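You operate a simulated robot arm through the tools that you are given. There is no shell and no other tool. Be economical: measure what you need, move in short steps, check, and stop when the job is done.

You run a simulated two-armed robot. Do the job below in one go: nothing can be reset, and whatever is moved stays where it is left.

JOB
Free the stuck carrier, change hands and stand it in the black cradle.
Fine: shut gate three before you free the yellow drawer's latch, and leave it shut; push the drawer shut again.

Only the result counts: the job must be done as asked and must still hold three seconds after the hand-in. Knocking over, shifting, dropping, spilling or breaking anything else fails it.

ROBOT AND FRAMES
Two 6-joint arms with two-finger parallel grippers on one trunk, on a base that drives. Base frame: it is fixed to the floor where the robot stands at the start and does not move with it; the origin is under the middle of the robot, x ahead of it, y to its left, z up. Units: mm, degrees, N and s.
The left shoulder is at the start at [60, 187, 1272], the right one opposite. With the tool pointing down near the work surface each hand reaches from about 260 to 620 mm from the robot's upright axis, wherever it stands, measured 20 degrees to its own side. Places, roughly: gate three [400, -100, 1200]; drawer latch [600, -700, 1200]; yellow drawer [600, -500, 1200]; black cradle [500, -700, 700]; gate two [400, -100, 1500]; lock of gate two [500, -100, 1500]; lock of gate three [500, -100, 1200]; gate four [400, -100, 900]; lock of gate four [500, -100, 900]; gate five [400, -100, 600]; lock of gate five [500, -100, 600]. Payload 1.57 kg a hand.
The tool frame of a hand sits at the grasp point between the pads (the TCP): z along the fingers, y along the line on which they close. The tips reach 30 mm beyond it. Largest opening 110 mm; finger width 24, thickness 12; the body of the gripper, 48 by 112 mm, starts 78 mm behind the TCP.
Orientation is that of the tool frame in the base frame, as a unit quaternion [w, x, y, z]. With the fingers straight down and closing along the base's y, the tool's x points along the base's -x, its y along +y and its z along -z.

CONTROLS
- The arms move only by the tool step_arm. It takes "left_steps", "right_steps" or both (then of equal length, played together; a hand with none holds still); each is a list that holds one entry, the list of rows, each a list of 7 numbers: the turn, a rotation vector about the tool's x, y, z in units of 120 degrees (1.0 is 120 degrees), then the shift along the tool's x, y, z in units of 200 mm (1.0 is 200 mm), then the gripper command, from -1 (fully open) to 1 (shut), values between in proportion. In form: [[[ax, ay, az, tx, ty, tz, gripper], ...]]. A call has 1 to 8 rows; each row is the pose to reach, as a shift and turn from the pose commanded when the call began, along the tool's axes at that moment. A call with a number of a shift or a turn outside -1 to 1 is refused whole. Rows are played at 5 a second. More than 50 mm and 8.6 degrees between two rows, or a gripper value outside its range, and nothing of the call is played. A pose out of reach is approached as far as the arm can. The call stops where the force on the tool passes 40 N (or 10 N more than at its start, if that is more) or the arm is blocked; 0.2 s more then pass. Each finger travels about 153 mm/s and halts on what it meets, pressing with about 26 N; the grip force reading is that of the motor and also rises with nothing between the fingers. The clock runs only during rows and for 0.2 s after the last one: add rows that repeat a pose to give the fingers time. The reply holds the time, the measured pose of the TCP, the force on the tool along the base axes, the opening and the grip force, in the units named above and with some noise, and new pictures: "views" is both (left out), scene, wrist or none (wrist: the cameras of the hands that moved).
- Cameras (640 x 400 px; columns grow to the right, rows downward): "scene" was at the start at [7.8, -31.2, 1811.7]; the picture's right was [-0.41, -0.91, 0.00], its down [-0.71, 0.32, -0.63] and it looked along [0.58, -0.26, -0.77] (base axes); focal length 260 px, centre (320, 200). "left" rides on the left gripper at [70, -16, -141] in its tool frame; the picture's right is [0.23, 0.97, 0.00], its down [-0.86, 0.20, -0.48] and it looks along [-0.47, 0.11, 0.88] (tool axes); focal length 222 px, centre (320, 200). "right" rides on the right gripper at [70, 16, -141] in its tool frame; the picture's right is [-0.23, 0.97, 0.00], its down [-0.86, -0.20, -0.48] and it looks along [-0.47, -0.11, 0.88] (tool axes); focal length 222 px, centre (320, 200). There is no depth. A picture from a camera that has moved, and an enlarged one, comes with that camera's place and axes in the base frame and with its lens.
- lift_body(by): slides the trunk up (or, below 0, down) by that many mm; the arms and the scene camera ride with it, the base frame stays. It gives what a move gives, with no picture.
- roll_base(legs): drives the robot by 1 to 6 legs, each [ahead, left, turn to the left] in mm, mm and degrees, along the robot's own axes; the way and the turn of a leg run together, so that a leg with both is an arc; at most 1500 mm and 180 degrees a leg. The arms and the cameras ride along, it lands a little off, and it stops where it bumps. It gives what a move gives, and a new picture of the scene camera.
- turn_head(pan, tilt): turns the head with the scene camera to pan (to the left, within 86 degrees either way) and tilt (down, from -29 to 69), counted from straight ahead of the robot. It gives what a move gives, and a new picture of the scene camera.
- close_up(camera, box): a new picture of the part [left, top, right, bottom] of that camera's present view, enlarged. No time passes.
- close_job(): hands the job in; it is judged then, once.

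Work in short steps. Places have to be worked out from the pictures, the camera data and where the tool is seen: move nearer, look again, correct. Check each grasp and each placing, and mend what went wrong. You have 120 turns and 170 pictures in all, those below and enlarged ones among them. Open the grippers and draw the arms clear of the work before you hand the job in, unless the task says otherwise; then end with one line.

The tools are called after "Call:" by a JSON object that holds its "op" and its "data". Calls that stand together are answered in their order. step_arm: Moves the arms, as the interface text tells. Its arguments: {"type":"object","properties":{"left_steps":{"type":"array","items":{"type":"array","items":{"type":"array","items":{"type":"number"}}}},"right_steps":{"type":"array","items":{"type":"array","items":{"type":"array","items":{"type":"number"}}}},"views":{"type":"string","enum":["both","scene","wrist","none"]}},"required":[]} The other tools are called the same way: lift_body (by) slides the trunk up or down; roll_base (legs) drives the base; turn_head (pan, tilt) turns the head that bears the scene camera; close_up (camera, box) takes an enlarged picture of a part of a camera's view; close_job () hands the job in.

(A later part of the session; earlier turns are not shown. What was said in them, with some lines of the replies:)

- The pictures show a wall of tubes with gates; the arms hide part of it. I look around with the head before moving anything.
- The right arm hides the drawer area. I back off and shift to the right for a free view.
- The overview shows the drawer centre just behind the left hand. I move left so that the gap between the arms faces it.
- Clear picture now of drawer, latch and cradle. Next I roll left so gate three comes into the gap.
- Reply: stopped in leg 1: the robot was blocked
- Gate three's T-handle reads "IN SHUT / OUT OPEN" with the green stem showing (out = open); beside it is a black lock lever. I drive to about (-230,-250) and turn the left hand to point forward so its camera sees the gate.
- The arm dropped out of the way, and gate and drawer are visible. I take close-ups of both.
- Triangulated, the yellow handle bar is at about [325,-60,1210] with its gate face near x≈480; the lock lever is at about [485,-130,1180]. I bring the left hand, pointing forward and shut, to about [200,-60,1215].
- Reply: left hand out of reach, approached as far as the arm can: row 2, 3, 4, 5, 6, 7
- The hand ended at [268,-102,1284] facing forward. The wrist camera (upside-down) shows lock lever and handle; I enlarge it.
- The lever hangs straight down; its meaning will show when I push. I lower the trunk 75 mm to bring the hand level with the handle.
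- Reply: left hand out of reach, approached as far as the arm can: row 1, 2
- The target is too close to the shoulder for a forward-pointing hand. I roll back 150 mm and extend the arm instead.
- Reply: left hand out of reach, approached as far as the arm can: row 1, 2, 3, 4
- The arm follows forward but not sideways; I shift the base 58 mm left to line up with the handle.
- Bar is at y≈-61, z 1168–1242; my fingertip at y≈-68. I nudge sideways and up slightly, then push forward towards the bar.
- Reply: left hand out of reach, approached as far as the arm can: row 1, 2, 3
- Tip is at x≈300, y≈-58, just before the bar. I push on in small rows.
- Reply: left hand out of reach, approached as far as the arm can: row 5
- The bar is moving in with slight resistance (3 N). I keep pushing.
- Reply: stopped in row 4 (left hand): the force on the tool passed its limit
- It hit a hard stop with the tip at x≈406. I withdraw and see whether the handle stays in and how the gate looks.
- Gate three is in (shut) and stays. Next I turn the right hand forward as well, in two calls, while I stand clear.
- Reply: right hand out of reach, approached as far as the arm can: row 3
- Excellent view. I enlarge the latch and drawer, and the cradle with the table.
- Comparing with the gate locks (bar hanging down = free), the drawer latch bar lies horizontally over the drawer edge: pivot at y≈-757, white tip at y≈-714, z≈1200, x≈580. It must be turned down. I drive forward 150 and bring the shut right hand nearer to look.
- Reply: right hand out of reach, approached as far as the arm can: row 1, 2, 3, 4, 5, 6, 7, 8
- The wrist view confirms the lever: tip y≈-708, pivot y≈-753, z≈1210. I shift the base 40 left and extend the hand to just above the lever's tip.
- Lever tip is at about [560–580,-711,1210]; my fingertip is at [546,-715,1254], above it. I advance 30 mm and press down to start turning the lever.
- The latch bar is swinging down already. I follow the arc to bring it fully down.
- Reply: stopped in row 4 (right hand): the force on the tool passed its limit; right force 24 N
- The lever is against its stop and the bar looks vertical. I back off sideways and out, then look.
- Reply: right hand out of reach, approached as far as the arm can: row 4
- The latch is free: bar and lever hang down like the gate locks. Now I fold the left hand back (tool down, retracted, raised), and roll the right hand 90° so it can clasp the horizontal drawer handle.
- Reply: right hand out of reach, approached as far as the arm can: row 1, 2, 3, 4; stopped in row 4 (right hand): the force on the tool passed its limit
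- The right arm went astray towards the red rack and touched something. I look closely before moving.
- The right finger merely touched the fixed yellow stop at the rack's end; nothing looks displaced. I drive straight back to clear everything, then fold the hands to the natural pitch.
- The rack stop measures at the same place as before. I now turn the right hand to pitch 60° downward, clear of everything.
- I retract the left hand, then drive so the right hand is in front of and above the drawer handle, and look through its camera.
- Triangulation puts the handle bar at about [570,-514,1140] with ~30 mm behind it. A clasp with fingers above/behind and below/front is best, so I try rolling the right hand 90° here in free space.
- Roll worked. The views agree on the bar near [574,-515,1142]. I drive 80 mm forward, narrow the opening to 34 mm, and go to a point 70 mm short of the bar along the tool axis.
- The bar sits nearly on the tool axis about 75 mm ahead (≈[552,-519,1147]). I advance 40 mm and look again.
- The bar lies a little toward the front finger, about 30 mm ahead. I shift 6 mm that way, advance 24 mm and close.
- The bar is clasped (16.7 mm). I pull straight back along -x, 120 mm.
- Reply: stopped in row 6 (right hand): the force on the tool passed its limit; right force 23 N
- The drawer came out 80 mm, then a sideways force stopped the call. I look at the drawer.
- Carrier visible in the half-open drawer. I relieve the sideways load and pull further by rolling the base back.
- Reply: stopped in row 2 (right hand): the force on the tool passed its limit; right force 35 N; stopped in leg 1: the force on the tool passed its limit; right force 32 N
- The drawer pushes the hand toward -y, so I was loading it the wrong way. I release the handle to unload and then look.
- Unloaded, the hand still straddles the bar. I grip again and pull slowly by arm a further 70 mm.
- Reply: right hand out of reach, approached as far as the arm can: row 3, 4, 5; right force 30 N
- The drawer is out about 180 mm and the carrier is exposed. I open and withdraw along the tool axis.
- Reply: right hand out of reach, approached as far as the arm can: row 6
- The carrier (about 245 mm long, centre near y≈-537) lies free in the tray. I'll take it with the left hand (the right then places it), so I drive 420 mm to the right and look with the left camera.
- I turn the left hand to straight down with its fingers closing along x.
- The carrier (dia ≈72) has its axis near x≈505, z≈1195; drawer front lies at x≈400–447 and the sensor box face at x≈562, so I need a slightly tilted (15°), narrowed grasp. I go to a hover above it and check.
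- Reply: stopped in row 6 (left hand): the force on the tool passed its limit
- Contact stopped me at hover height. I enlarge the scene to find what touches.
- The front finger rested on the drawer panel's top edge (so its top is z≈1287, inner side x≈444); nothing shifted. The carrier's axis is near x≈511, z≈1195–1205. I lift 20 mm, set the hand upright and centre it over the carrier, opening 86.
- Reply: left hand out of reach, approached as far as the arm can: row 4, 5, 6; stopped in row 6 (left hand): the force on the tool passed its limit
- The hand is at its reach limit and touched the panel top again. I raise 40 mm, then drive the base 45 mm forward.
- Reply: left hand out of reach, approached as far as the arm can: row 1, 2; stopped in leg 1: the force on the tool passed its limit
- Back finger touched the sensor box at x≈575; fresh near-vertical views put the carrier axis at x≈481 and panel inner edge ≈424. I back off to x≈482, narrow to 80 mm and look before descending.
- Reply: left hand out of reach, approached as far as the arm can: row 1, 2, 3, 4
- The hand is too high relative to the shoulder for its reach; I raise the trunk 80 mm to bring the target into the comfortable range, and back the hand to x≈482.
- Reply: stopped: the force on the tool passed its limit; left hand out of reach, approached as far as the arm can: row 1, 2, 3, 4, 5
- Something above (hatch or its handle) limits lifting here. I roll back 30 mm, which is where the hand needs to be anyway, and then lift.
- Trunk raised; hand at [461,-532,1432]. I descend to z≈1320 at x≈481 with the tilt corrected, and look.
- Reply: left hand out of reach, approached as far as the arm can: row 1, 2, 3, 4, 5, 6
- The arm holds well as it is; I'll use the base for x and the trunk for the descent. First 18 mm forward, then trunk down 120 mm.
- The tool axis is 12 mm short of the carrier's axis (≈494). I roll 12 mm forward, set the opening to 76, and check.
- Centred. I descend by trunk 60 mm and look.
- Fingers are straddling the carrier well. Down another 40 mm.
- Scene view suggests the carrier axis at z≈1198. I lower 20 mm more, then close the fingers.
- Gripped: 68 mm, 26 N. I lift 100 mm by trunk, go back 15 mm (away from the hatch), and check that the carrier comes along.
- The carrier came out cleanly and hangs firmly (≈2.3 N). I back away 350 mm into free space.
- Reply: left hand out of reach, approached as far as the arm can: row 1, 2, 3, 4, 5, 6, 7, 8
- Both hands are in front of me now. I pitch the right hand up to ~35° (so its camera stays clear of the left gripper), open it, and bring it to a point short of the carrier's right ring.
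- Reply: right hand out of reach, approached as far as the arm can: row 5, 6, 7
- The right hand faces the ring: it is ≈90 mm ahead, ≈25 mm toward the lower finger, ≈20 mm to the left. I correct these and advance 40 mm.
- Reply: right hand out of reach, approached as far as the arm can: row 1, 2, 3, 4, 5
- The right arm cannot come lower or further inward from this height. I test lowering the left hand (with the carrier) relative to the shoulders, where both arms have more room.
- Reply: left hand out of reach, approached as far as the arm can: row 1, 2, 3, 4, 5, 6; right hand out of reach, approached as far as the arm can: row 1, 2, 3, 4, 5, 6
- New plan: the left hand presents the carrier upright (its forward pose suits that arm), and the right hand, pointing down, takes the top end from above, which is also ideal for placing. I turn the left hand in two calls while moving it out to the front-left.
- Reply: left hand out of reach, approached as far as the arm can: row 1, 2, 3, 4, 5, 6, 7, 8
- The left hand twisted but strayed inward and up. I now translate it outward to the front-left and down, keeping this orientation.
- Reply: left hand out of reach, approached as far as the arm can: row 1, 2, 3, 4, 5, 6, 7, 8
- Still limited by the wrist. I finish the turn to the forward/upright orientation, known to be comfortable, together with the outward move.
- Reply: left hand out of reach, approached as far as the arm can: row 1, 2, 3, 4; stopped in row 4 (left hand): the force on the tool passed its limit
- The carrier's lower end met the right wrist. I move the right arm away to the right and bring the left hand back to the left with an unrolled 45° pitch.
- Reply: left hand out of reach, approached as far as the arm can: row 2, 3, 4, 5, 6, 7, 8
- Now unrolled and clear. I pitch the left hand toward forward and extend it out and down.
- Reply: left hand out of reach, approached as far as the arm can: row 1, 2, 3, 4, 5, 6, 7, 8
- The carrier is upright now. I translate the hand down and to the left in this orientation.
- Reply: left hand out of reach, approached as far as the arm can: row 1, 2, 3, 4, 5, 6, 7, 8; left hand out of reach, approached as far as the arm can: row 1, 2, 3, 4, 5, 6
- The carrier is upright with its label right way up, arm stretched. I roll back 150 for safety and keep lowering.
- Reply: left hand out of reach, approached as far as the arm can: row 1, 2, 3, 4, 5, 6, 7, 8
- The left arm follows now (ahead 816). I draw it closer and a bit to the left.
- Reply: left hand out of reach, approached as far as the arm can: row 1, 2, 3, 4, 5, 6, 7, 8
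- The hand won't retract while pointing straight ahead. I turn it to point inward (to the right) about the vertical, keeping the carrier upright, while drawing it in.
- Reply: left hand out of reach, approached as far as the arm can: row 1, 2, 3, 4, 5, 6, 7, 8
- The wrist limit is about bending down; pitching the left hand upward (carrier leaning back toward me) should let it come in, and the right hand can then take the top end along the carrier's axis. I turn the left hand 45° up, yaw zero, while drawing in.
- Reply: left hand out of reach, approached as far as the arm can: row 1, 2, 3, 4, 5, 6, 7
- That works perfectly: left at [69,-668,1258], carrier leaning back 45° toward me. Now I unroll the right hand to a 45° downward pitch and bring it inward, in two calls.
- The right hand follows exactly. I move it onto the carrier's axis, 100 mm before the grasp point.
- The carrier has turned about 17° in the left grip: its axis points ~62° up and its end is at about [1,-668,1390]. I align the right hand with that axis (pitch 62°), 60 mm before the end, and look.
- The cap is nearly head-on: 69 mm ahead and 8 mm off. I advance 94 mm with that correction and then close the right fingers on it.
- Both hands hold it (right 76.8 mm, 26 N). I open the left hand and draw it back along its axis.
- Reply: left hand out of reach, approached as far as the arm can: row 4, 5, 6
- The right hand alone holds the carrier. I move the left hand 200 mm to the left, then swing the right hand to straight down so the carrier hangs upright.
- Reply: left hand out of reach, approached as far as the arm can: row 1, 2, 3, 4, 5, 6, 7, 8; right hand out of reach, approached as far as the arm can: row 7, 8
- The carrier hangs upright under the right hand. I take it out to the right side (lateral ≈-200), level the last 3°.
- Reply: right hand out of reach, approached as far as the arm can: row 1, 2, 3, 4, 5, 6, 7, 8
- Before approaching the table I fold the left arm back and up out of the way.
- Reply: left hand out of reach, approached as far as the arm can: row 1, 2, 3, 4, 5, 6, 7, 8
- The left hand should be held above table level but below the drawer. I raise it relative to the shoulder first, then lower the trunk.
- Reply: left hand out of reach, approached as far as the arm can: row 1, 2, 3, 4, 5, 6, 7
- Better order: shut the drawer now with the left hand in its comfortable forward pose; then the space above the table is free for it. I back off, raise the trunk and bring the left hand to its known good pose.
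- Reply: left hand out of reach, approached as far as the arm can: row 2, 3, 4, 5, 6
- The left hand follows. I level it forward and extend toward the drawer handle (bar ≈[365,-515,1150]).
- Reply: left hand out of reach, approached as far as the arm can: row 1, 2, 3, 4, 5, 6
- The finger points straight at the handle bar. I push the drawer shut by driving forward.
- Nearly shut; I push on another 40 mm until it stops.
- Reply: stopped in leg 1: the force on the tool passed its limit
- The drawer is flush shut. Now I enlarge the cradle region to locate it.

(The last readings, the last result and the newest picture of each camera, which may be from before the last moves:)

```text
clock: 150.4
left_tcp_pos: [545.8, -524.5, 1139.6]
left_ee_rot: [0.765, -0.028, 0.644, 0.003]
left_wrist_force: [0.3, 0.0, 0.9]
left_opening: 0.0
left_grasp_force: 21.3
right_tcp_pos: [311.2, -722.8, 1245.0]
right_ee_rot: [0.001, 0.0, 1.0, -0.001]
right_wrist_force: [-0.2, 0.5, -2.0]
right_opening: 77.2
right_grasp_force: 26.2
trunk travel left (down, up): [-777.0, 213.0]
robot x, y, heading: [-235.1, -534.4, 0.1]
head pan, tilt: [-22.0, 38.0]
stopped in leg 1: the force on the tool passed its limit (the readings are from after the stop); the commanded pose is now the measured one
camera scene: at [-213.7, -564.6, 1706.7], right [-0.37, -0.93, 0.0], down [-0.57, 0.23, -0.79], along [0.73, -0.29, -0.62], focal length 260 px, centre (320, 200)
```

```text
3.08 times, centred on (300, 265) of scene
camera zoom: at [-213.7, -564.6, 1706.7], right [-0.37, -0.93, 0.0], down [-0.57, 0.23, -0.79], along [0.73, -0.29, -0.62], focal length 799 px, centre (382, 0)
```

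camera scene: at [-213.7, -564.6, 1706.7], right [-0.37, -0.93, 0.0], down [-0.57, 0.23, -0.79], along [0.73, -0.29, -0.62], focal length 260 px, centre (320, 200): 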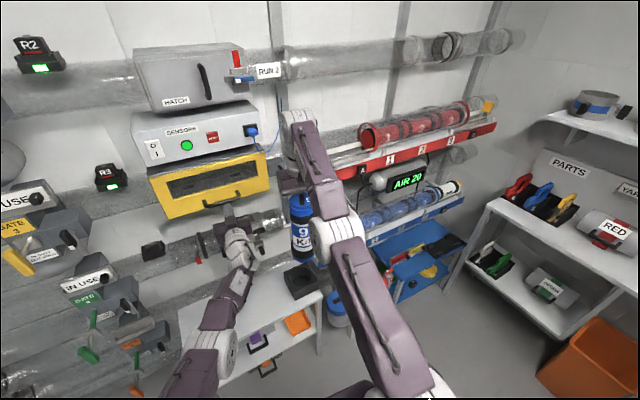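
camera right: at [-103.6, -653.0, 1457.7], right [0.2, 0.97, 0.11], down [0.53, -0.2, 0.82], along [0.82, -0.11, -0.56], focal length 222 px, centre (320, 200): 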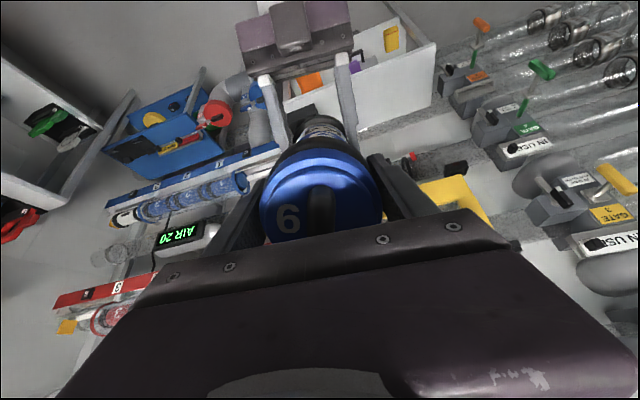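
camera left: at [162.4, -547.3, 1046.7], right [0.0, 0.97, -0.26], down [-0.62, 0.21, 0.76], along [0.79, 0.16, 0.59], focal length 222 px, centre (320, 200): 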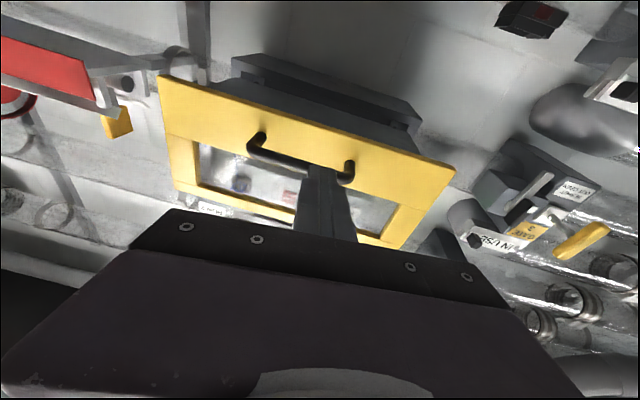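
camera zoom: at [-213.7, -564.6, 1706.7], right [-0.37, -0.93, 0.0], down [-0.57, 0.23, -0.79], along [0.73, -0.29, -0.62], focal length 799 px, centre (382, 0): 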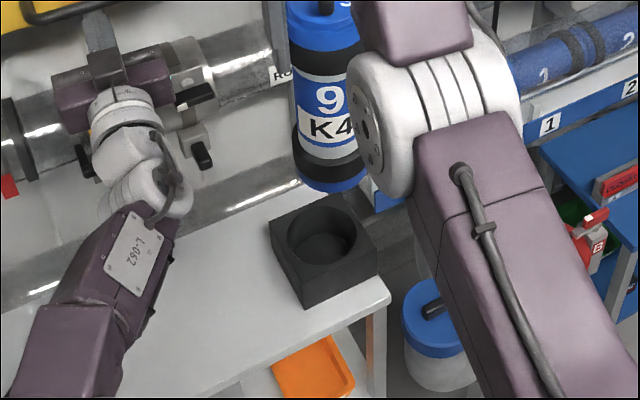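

Cradle hole is near [480,-745], top z≈703; the table edge is at x≈412. I'll place it with the robot turned ~35° left so that the left arm stays off the table. First I back off from the drawer and refold the left arm.

Call:
{"op": "roll_base", "data": {"legs": [[-260, 0, 0]]}}

Call:
{"op": "step_arm", "data": {"left_steps": [[[0, -0.037, 0, 0, 0, -0.1, 1], [0, -0.075, 0, 0, 0, -0.2, 1], [0, -0.112, 0, -0.01, 0, -0.3, 1], [0, -0.15, 0, -0.01, 0, -0.4, 1], [0, -0.187, 0, -0.02, 0, -0.5, 1], [0, -0.225, 0, -0.02, 0, -0.6, 1], [0, -0.262, 0, -0.03, 0, -0.7, 1], [0, -0.3, 0, -0.03, 0, -0.75, 1]]], "views": "none"}}

Call:
{"op": "step_arm", "data": {"left_steps": [[[0, -0.02, 0, 0, 0, -0.15, 1], [0, -0.04, 0, 0, 0.05, -0.3, 1], [0, -0.06, 0, 0, 0.1, -0.45, 1], [0, -0.08, 0, 0, 0.15, -0.6, 1], [0, -0.1, 0, 0, 0.2, -0.75, 1], [0, -0.1, 0, 0, 0.25, -0.9, 1]]], "views": "none"}}

Call:
{"op": "lift_body", "data": {"by": -265}}

```text
clock: 152.2
left_tcp_pos: [288.2, -524.5, 1138.2]
left_ee_rot: [0.765, -0.028, 0.643, 0.003]
left_wrist_force: [-0.7, 0.4, -0.3]
left_opening: 0.3
left_grasp_force: 21.4
right_tcp_pos: [54.2, -722.9, 1244.5]
right_ee_rot: [0.001, 0.0, 1.0, -0.001]
right_wrist_force: [-0.4, -0.3, -3.3]
right_opening: 77.3
right_grasp_force: 25.9
trunk travel left (down, up): [-777.0, 213.0]
robot x, y, heading: [-490.0, -531.9, 0.2]
head pan, tilt: [-22.0, 38.0]
camera scene: at [-471.2, -566.5, 1706.7], right [-0.37, -0.93, 0.0], down [-0.57, 0.23, -0.79], along [0.73, -0.29, -0.62], focal length 260 px, centre (320, 200)
```

scene: 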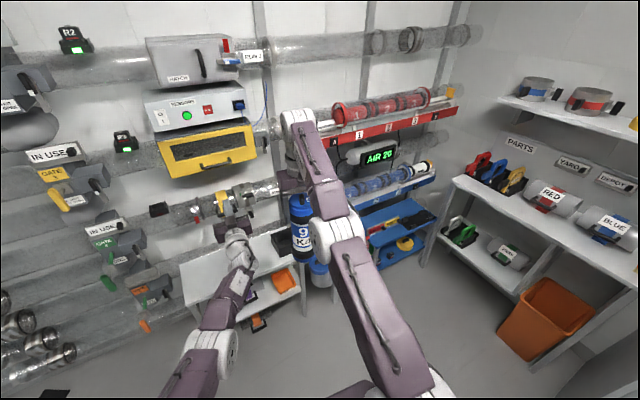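

```text
clock: 154.0
left_tcp_pos: [138.2, -532.1, 1121.1]
left_ee_rot: [0.927, -0.026, 0.375, 0.013]
left_wrist_force: [0.0, 0.0, 0.1]
left_opening: 0.1
left_grasp_force: 21.1
left hand out of reach, approached as far as the arm can: row 1, 2, 3, 4, 5, 6, 7
right_tcp_pos: [52.0, -724.1, 1245.0]
right_ee_rot: [0.002, 0.0, 1.0, 0.0]
right_wrist_force: [0.8, 0.2, -2.1]
right_opening: 77.4
right_grasp_force: 26.1
trunk travel left (down, up): [-777.0, 213.0]
robot x, y, heading: [-489.2, -536.2, 0.3]
head pan, tilt: [-22.0, 38.0]
```

```text
clock: 155.4
left_tcp_pos: [2.3, -486.5, 1035.2]
left_ee_rot: [0.961, -0.024, 0.277, 0.014]
left_wrist_force: [0.8, -0.3, 1.2]
left_opening: 0.0
left_grasp_force: 21.2
left hand out of reach, approached as far as the arm can: row 1, 2, 3, 4, 5, 6
right_tcp_pos: [51.4, -723.3, 1245.4]
right_ee_rot: [0.002, 0.0, 1.0, -0.001]
right_wrist_force: [-0.4, 0.4, -2.1]
right_opening: 77.2
right_grasp_force: 25.9
trunk travel left (down, up): [-777.0, 213.0]
robot x, y, heading: [-493.8, -532.1, 0.2]
head pan, tilt: [-22.0, 38.0]
```

```text
clock: 158.1
left_tcp_pos: [0.5, -488.8, 770.5]
left_ee_rot: [0.96, -0.025, 0.277, 0.015]
left_wrist_force: [-0.3, -0.9, -0.6]
left_opening: 0.0
left_grasp_force: 21.7
right_tcp_pos: [52.2, -723.4, 980.5]
right_ee_rot: [0.001, 0.0, 1.0, -0.001]
right_wrist_force: [0.0, 0.1, -2.6]
right_opening: 77.3
right_grasp_force: 26.0
trunk travel left (down, up): [-512.0, 478.0]
robot x, y, heading: [-492.0, -531.8, 0.1]
head pan, tilt: [-22.0, 38.0]
```

Trunk lowered: carrier bottom ≈780, cradle top ≈703. I drive right, turn 35° left and approach, stopping 100 mm short.

Call:
{"op": "roll_base", "data": {"legs": [[0, -368, 0], [0, 0, 35], [259, -181, 0]]}}

Call:
{"op": "turn_head", "data": {"pan": -8, "tilt": 45}}

```text
clock: 163.9
left_tcp_pos: [201.8, -580.4, 770.2]
left_ee_rot: [0.911, -0.106, 0.258, 0.303]
left_wrist_force: [-0.2, 0.4, -0.8]
left_opening: 0.1
left_grasp_force: 21.3
right_tcp_pos: [380.2, -744.0, 979.2]
right_ee_rot: [0.001, -0.301, 0.954, 0.0]
right_wrist_force: [-0.4, 0.4, -2.8]
right_opening: 77.1
right_grasp_force: 25.7
trunk travel left (down, up): [-512.0, 478.0]
robot x, y, heading: [-174.6, -904.6, 35.3]
head pan, tilt: [-22.0, 38.0]
camera scene: at [-139.8, -915.3, 1441.7], right [0.23, -0.97, 0.0], down [-0.6, -0.14, -0.79], along [0.77, 0.18, -0.62], focal length 260 px, centre (320, 200)
```

scene: 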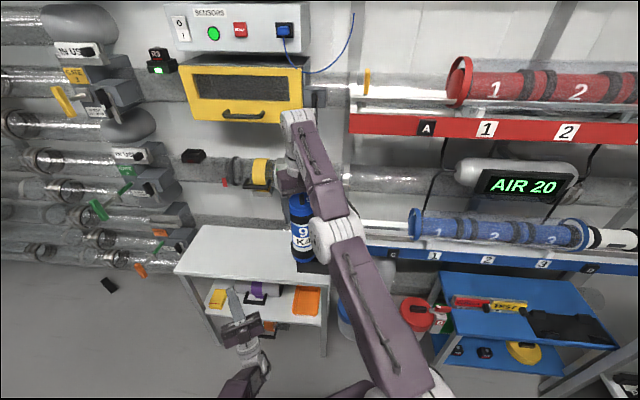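

```text
clock: 164.6
left_tcp_pos: [203.2, -579.6, 770.5]
left_ee_rot: [0.911, -0.106, 0.257, 0.304]
left_wrist_force: [0.9, -0.1, 0.7]
left_opening: 0.1
left_grasp_force: 20.8
right_tcp_pos: [379.9, -743.2, 980.8]
right_ee_rot: [0.002, -0.3, 0.954, 0.0]
right_wrist_force: [0.8, -0.2, -2.8]
right_opening: 77.0
right_grasp_force: 26.0
trunk travel left (down, up): [-512.0, 478.0]
robot x, y, heading: [-174.3, -898.7, 35.4]
head pan, tilt: [-8.0, 45.0]
camera scene: at [-152.6, -898.0, 1431.5], right [0.46, -0.89, 0.0], down [-0.63, -0.32, -0.71], along [0.63, 0.32, -0.71], focal length 260 px, centre (320, 200)
```

scene: 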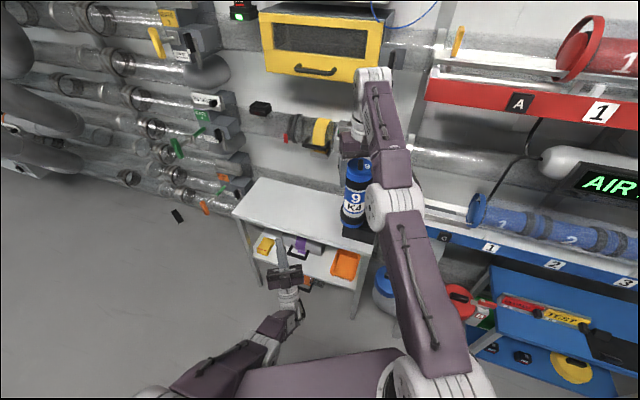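

The left arm is clear of the table. The carrier hides the cradle from the head, so I use the right wrist camera.

Call:
{"op": "close_up", "data": {"camera": "right", "box": [120, 0, 520, 250]}}

Call:
{"op": "close_up", "data": {"camera": "scene", "box": [300, 130, 420, 250]}}

```text
1.60 times, centred on (320, 125) of right
camera zoom: at [312.4, -769.2, 1122.1], right [-0.37, 0.93, 0.0], down [0.81, 0.33, 0.48], along [0.45, 0.18, -0.88], focal length 355 px, centre (320, 320)
```

zoom: 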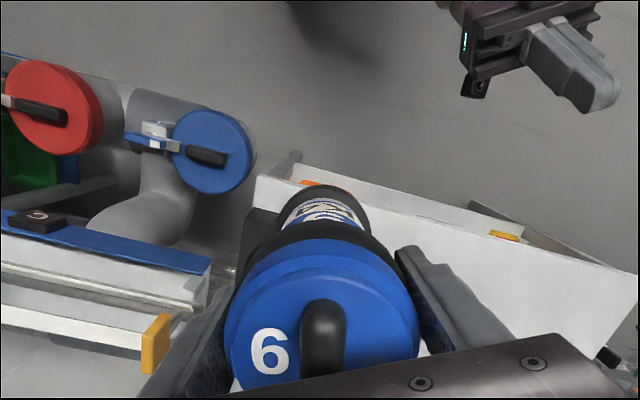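

```text
3.33 times, centred on (360, 190) of scene
camera zoom: at [-152.6, -898.0, 1431.5], right [0.46, -0.89, 0.0], down [-0.63, -0.32, -0.71], along [0.63, 0.32, -0.71], focal length 865 px, centre (187, 233)
```

zoom: 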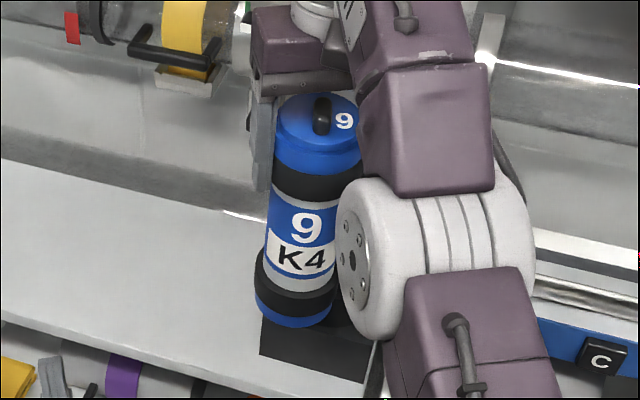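

The carrier hangs exactly vertical. Best estimate of the hole centre is (479,-747). I drive the remaining 100 mm and check in the scene close-up.

Call:
{"op": "roll_base", "data": {"legs": [[80, -60, 0]]}}

Call:
{"op": "close_up", "data": {"camera": "scene", "box": [290, 150, 400, 260]}}

```text
clock: 165.8
left_tcp_pos: [303.4, -582.3, 768.9]
left_ee_rot: [0.911, -0.106, 0.258, 0.303]
left_wrist_force: [0.5, -0.3, 0.9]
left_opening: 0.0
left_grasp_force: 21.1
right_tcp_pos: [479.8, -745.9, 979.6]
right_ee_rot: [0.001, -0.301, 0.954, 0.0]
right_wrist_force: [-0.1, 0.0, -3.3]
right_opening: 77.2
right_grasp_force: 26.3
trunk travel left (down, up): [-512.0, 478.0]
robot x, y, heading: [-73.9, -902.6, 35.4]
head pan, tilt: [-8.0, 45.0]
camera scene: at [-51.2, -900.7, 1431.4], right [0.46, -0.89, 0.0], down [-0.63, -0.32, -0.71], along [0.63, 0.32, -0.71], focal length 260 px, centre (320, 200)
```

scene: 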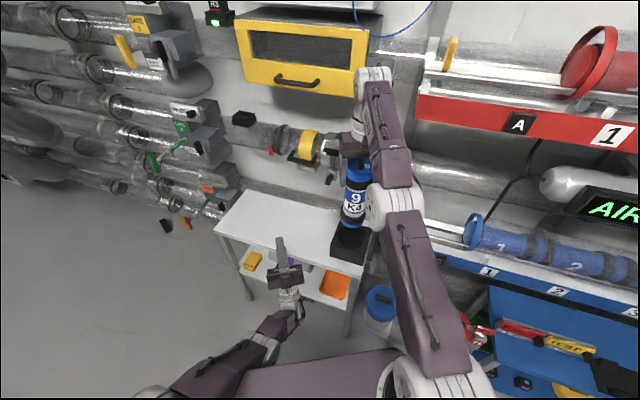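

```text
3.64 times, centred on (345, 205) of scene
camera zoom: at [-51.2, -900.7, 1431.4], right [0.46, -0.89, 0.0], down [-0.63, -0.32, -0.71], along [0.63, 0.32, -0.71], focal length 944 px, centre (229, 182)
```

zoom: 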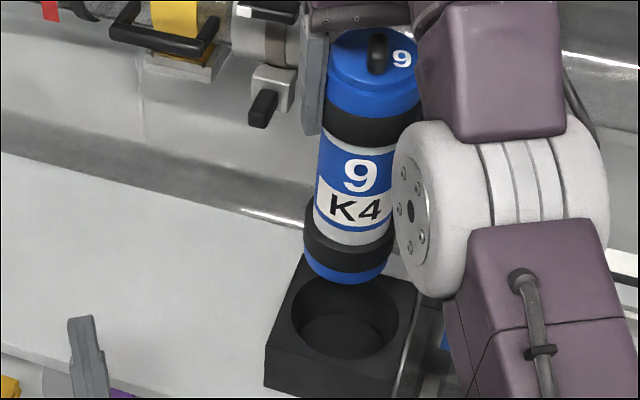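

The cradle is plainly visible: hole ≈105 mm wide for a 77 mm carrier, and the carrier is over it within a few mm. I lower 45 mm and check again.

Call:
{"op": "lift_body", "data": {"by": -45}}

Call:
{"op": "close_up", "data": {"camera": "scene", "box": [290, 120, 400, 230]}}

```text
clock: 166.6
left_tcp_pos: [302.5, -582.3, 726.6]
left_ee_rot: [0.911, -0.107, 0.257, 0.303]
left_wrist_force: [0.8, 0.7, 0.4]
left_opening: 0.0
left_grasp_force: 22.0
right_tcp_pos: [480.2, -747.0, 935.6]
right_ee_rot: [0.002, -0.301, 0.954, -0.001]
right_wrist_force: [-0.9, -0.1, -2.8]
right_opening: 77.0
right_grasp_force: 26.0
trunk travel left (down, up): [-467.0, 523.0]
robot x, y, heading: [-71.3, -903.3, 35.2]
head pan, tilt: [-8.0, 45.0]
```

```text
3.64 times, centred on (345, 175) of scene
camera zoom: at [-52.7, -900.8, 1386.5], right [0.46, -0.89, 0.0], down [-0.63, -0.32, -0.71], along [0.63, 0.32, -0.71], focal length 944 px, centre (229, 291)
```

zoom: 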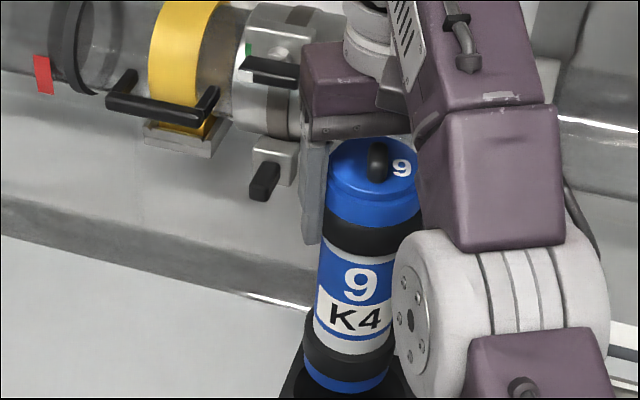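

The crop missed the rim; I take the lower part.

Call:
{"op": "close_up", "data": {"camera": "scene", "box": [290, 180, 400, 290]}}

```text
3.64 times, centred on (345, 235) of scene
camera zoom: at [-52.7, -900.8, 1386.5], right [0.46, -0.89, 0.0], down [-0.63, -0.32, -0.71], along [0.63, 0.32, -0.71], focal length 944 px, centre (229, 73)
```

zoom: 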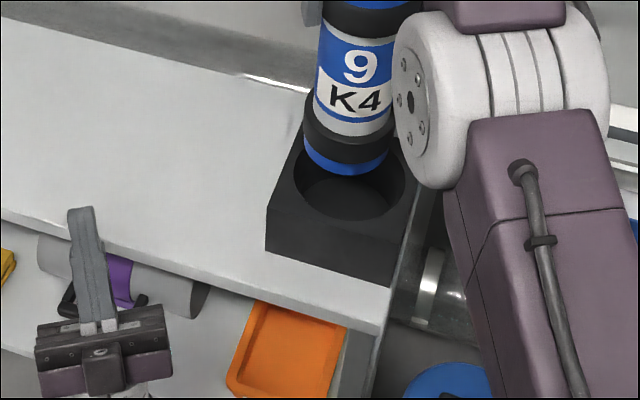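

The carrier bottom (z≈755) is right over the hole centre (480,-748). I lower 65 mm into it and look.

Call:
{"op": "lift_body", "data": {"by": -65}}

Call:
{"op": "close_up", "data": {"camera": "scene", "box": [290, 140, 400, 250]}}

```text
clock: 167.7
left_tcp_pos: [303.0, -584.2, 660.2]
left_ee_rot: [0.911, -0.106, 0.258, 0.303]
left_wrist_force: [-0.2, -0.4, -0.1]
left_opening: 0.0
left_grasp_force: 21.2
right_tcp_pos: [479.5, -746.5, 871.0]
right_ee_rot: [0.001, -0.301, 0.954, 0.0]
right_wrist_force: [-2.8, -2.8, -3.9]
right_opening: 77.3
right_grasp_force: 26.4
trunk travel left (down, up): [-402.0, 588.0]
robot x, y, heading: [-72.8, -907.0, 35.4]
head pan, tilt: [-8.0, 45.0]
```

```text
3.64 times, centred on (345, 195) of scene
camera zoom: at [-52.8, -901.2, 1321.4], right [0.46, -0.89, 0.0], down [-0.63, -0.32, -0.71], along [0.63, 0.32, -0.71], focal length 944 px, centre (229, 218)
```

zoom: 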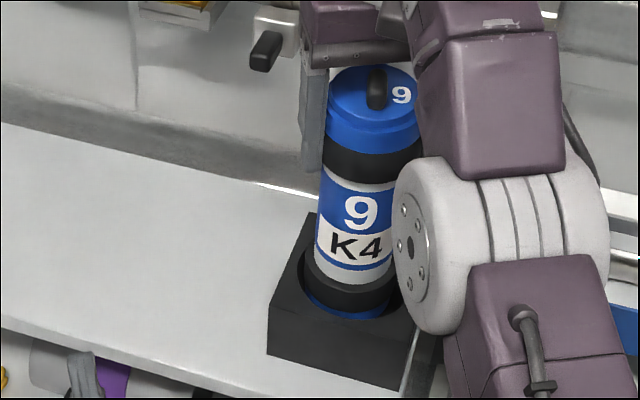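

It has entered; a light sideways force shows it touching the far rim. I shift 7 mm back and lower until it seats.

Call:
{"op": "step_arm", "data": {"right_steps": [[[0, 0, 0, 0.02, 0, 0, 0.75], [0, 0, 0, 0.035, 0, 0, 0.75], [0, 0, 0, 0.035, 0, 0, 0.75]]], "views": "none"}}

Call:
{"op": "lift_body", "data": {"by": -25}}

```text
clock: 168.5
left_tcp_pos: [302.3, -582.4, 660.0]
left_ee_rot: [0.911, -0.107, 0.257, 0.303]
left_wrist_force: [0.4, 0.3, -0.4]
left_opening: 0.2
left_grasp_force: 21.6
right_tcp_pos: [478.9, -747.7, 871.0]
right_ee_rot: [0.002, -0.301, 0.954, 0.0]
right_wrist_force: [-1.5, -3.3, -3.7]
right_opening: 76.9
right_grasp_force: 26.2
right hand out of reach, approached as far as the arm can: row 1, 2, 3
trunk travel left (down, up): [-402.0, 588.0]
robot x, y, heading: [-73.5, -903.3, 35.4]
head pan, tilt: [-8.0, 45.0]
```

```text
clock: 169.2
left_tcp_pos: [302.9, -582.6, 635.7]
left_ee_rot: [0.912, -0.107, 0.257, 0.303]
left_wrist_force: [0.2, 0.4, 0.5]
left_opening: 0.0
left_grasp_force: 21.2
right_tcp_pos: [479.1, -746.0, 845.0]
right_ee_rot: [0.002, -0.301, 0.954, -0.001]
right_wrist_force: [-2.2, -2.3, -4.1]
right_opening: 77.1
right_grasp_force: 26.0
trunk travel left (down, up): [-377.0, 613.0]
robot x, y, heading: [-74.6, -900.1, 35.4]
head pan, tilt: [-8.0, 45.0]
```

Small rim force, not yet on the floor. I nudge the base 7 mm back and continue lowering.

Call:
{"op": "roll_base", "data": {"legs": [[-7, 0, 0]]}}

Call:
{"op": "lift_body", "data": {"by": -20}}

```text
clock: 169.9
left_tcp_pos: [296.9, -586.6, 635.1]
left_ee_rot: [0.912, -0.106, 0.257, 0.302]
left_wrist_force: [0.1, 0.7, -0.4]
left_opening: 0.0
left_grasp_force: 21.5
right_tcp_pos: [472.9, -750.2, 844.9]
right_ee_rot: [0.002, -0.301, 0.954, 0.0]
right_wrist_force: [0.4, 0.4, -2.3]
right_opening: 76.9
right_grasp_force: 26.1
trunk travel left (down, up): [-377.0, 613.0]
robot x, y, heading: [-80.2, -906.6, 35.6]
head pan, tilt: [-8.0, 45.0]
camera scene: at [-58.8, -905.0, 1296.5], right [0.46, -0.89, 0.0], down [-0.63, -0.32, -0.71], along [0.63, 0.32, -0.71], focal length 260 px, centre (320, 200)
```

scene: 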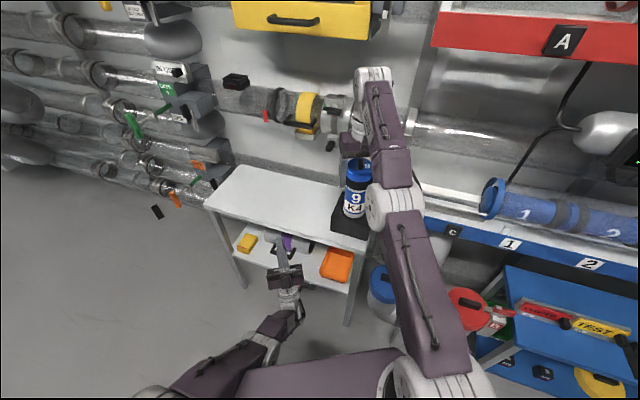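

```text
clock: 170.5
left_tcp_pos: [294.8, -587.1, 618.8]
left_ee_rot: [0.912, -0.106, 0.257, 0.303]
left_wrist_force: [-0.3, 0.1, -0.4]
left_opening: 0.0
left_grasp_force: 21.7
right_tcp_pos: [472.6, -750.0, 835.3]
right_ee_rot: [0.01, -0.3, 0.954, 0.002]
right_wrist_force: [-2.4, 0.1, 15.8]
right_opening: 77.2
right_grasp_force: 26.2
trunk travel left (down, up): [-359.0, 631.0]
robot x, y, heading: [-75.4, -908.7, 35.2]
head pan, tilt: [-8.0, 45.0]
stopped: the force on the tool passed its limit (the readings are from after the stop); the commanded pose is now the measured one
```

Lateral force gone and it has bottomed (+16 N). I relieve 4 mm, open the right fingers and rise.

Call:
{"op": "lift_body", "data": {"by": 4}}

Call:
{"op": "step_arm", "data": {"right_steps": [[[0, 0, 0, 0, 0, 0, 0.1], [0, 0, 0, 0, 0, 0, -0.4], [0, 0, 0, 0, 0, 0, -0.9], [0, 0, 0, 0, 0, 0, -0.9], [0, 0, 0, 0, 0, 0, -0.9]]], "views": "wrist"}}

```text
clock: 171.0
left_tcp_pos: [297.1, -586.9, 621.5]
left_ee_rot: [0.911, -0.107, 0.257, 0.303]
left_wrist_force: [-0.4, -0.1, 1.0]
left_opening: 0.0
left_grasp_force: 20.8
right_tcp_pos: [475.1, -749.9, 836.3]
right_ee_rot: [0.008, -0.3, 0.954, 0.001]
right_wrist_force: [0.3, -0.3, -2.0]
right_opening: 77.2
right_grasp_force: 25.8
trunk travel left (down, up): [-363.0, 627.0]
robot x, y, heading: [-78.6, -906.9, 35.2]
head pan, tilt: [-8.0, 45.0]
```

```text
clock: 172.2
left_tcp_pos: [296.9, -586.4, 622.5]
left_ee_rot: [0.912, -0.107, 0.257, 0.302]
left_wrist_force: [-0.4, 0.4, 0.3]
left_opening: 0.0
left_grasp_force: 21.1
right_tcp_pos: [473.6, -750.8, 835.6]
right_ee_rot: [0.008, -0.3, 0.954, 0.002]
right_wrist_force: [0.2, -0.5, 0.0]
right_opening: 104.6
right_grasp_force: 0.1
trunk travel left (down, up): [-363.0, 627.0]
robot x, y, heading: [-78.5, -906.0, 35.5]
head pan, tilt: [-8.0, 45.0]
camera right: at [405.7, -777.1, 977.4], right [-0.37, 0.93, 0.0], down [0.81, 0.32, 0.49], along [0.46, 0.18, -0.87], focal length 222 px, centre (320, 200)
```

right: 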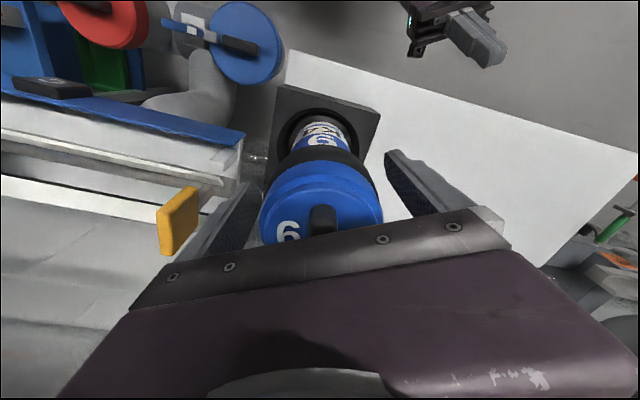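

Fingers are open and clear on both sides. I rise 160 mm by trunk and check the carrier stands.

Call:
{"op": "lift_body", "data": {"by": 160}}

Call:
{"op": "roll_base", "data": {"legs": [[-300, 0, 0]]}}

Call:
{"op": "close_up", "data": {"camera": "scene", "box": [250, 90, 430, 240]}}

```text
clock: 174.0
left_tcp_pos: [296.2, -587.0, 782.1]
left_ee_rot: [0.911, -0.107, 0.258, 0.303]
left_wrist_force: [-0.3, -0.2, 0.4]
left_opening: 0.0
left_grasp_force: 21.3
right_tcp_pos: [475.0, -751.0, 997.0]
right_ee_rot: [0.007, -0.299, 0.954, 0.001]
right_wrist_force: [0.5, 0.6, -0.7]
right_opening: 104.4
right_grasp_force: 0.0
trunk travel left (down, up): [-523.0, 467.0]
robot x, y, heading: [-82.0, -905.0, 35.3]
head pan, tilt: [-8.0, 45.0]
```

```text
clock: 176.1
left_tcp_pos: [54.6, -759.4, 783.1]
left_ee_rot: [0.911, -0.107, 0.257, 0.303]
left_wrist_force: [0.4, 0.4, 0.2]
left_opening: 0.0
left_grasp_force: 20.7
right_tcp_pos: [230.9, -923.7, 997.1]
right_ee_rot: [0.009, -0.3, 0.954, 0.002]
right_wrist_force: [0.1, -0.3, 0.1]
right_opening: 104.4
right_grasp_force: 0.1
trunk travel left (down, up): [-523.0, 467.0]
robot x, y, heading: [-323.2, -1076.4, 35.1]
head pan, tilt: [-8.0, 45.0]
camera scene: at [-302.8, -1077.7, 1443.1], right [0.46, -0.89, 0.0], down [-0.63, -0.32, -0.71], along [0.63, 0.32, -0.71], focal length 260 px, centre (320, 200)
```

scene: 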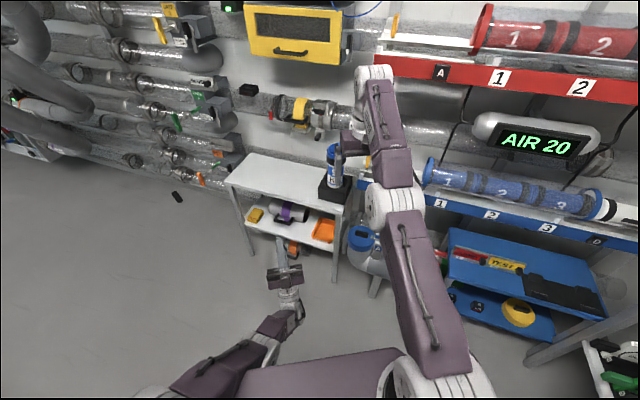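

```text
2.67 times, centred on (340, 165) of scene
camera zoom: at [-302.8, -1077.7, 1443.1], right [0.46, -0.89, 0.0], down [-0.63, -0.32, -0.71], along [0.63, 0.32, -0.71], focal length 692 px, centre (267, 293)
```

zoom: 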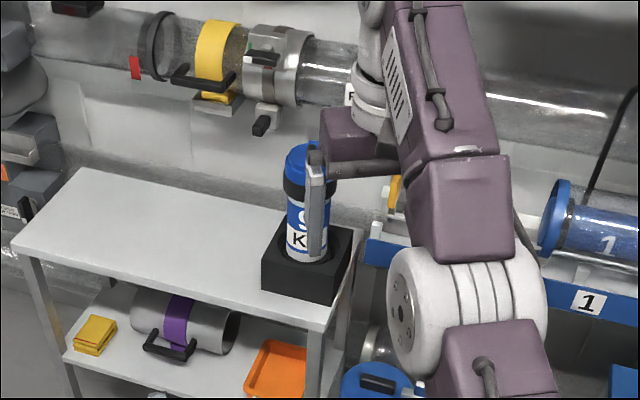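

The carrier stands in the cradle. I open the left hand too and take a last look at gate three and the drawer.

Call:
{"op": "step_arm", "data": {"left_steps": [[[0, 0, 0, 0, 0, 0, -0.5], [0, 0, 0, 0, 0, 0, -1], [0, 0, 0, 0, 0, 0, -1], [0, 0, 0, 0, 0, 0, -1]]], "views": "none"}}

Call:
{"op": "turn_head", "data": {"pan": 8, "tilt": 20}}

Call:
{"op": "close_up", "data": {"camera": "scene", "box": [200, 130, 420, 290]}}

```text
clock: 177.1
left_tcp_pos: [53.6, -759.1, 782.3]
left_ee_rot: [0.912, -0.106, 0.256, 0.303]
left_wrist_force: [0.7, -1.0, -1.1]
left_opening: 110.0
left_grasp_force: 0.1
right_tcp_pos: [231.5, -922.4, 996.6]
right_ee_rot: [0.008, -0.3, 0.954, 0.001]
right_wrist_force: [0.4, -0.2, 0.7]
right_opening: 104.6
right_grasp_force: 0.1
trunk travel left (down, up): [-523.0, 467.0]
robot x, y, heading: [-320.6, -1082.6, 35.0]
head pan, tilt: [-8.0, 45.0]
```

```text
clock: 178.0
left_tcp_pos: [53.8, -759.4, 781.7]
left_ee_rot: [0.911, -0.107, 0.257, 0.304]
left_wrist_force: [0.1, -0.2, 0.3]
left_opening: 109.8
left_grasp_force: 0.0
right_tcp_pos: [230.3, -922.0, 996.3]
right_ee_rot: [0.008, -0.3, 0.954, 0.002]
right_wrist_force: [0.2, 0.2, -0.1]
right_opening: 104.6
right_grasp_force: 0.0
trunk travel left (down, up): [-523.0, 467.0]
robot x, y, heading: [-322.0, -1078.9, 35.1]
head pan, tilt: [8.0, 20.0]
camera scene: at [-306.5, -1050.6, 1481.7], right [0.69, -0.73, 0.0], down [-0.25, -0.23, -0.94], along [0.68, 0.64, -0.34], focal length 260 px, centre (320, 200)
```

scene: 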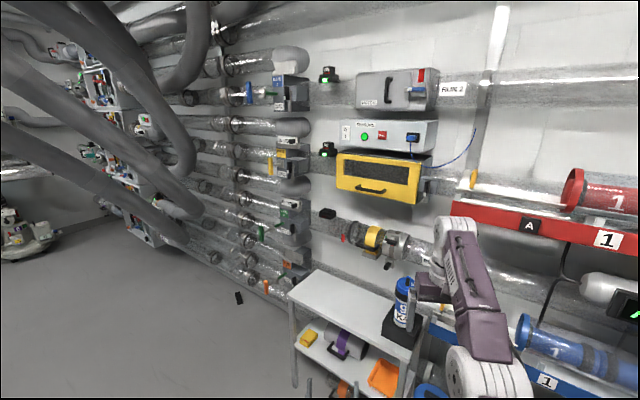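

```text
2.50 times, centred on (310, 210) of scene
camera zoom: at [-306.5, -1050.6, 1481.7], right [0.69, -0.73, 0.0], down [-0.25, -0.23, -0.94], along [0.68, 0.64, -0.34], focal length 649 px, centre (345, 175)
```

zoom: 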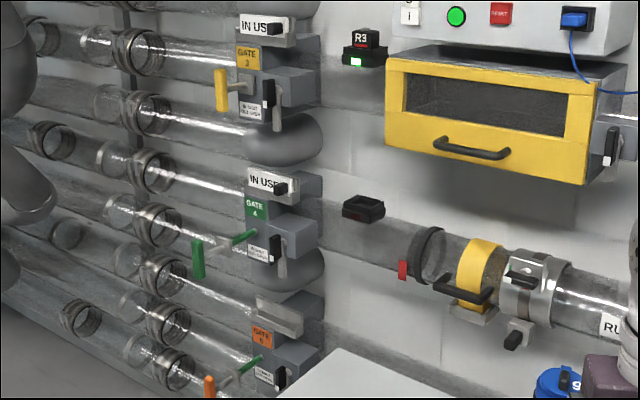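

Gate three is in with no green showing, the drawer is shut, the carrier stands in the cradle, and both hands are open and clear. I hand in.

Call:
{"op": "close_job", "data": {}}

```text
The job is handed in.
```

The job is handed in. I shut gate three before freeing the latch and it is still shut. The carrier came out of the drawer in the left hand, passed in mid-air to the right, and stands in the black cradle. The drawer is pushed shut, with its latch left off. On the way, the fingers or hand touched the red rack's yellow stop, the top of the drawer's front panel, the hatch above it and the sensor box near its RESET button. I saw nothing out of place in the pictures afterwards.
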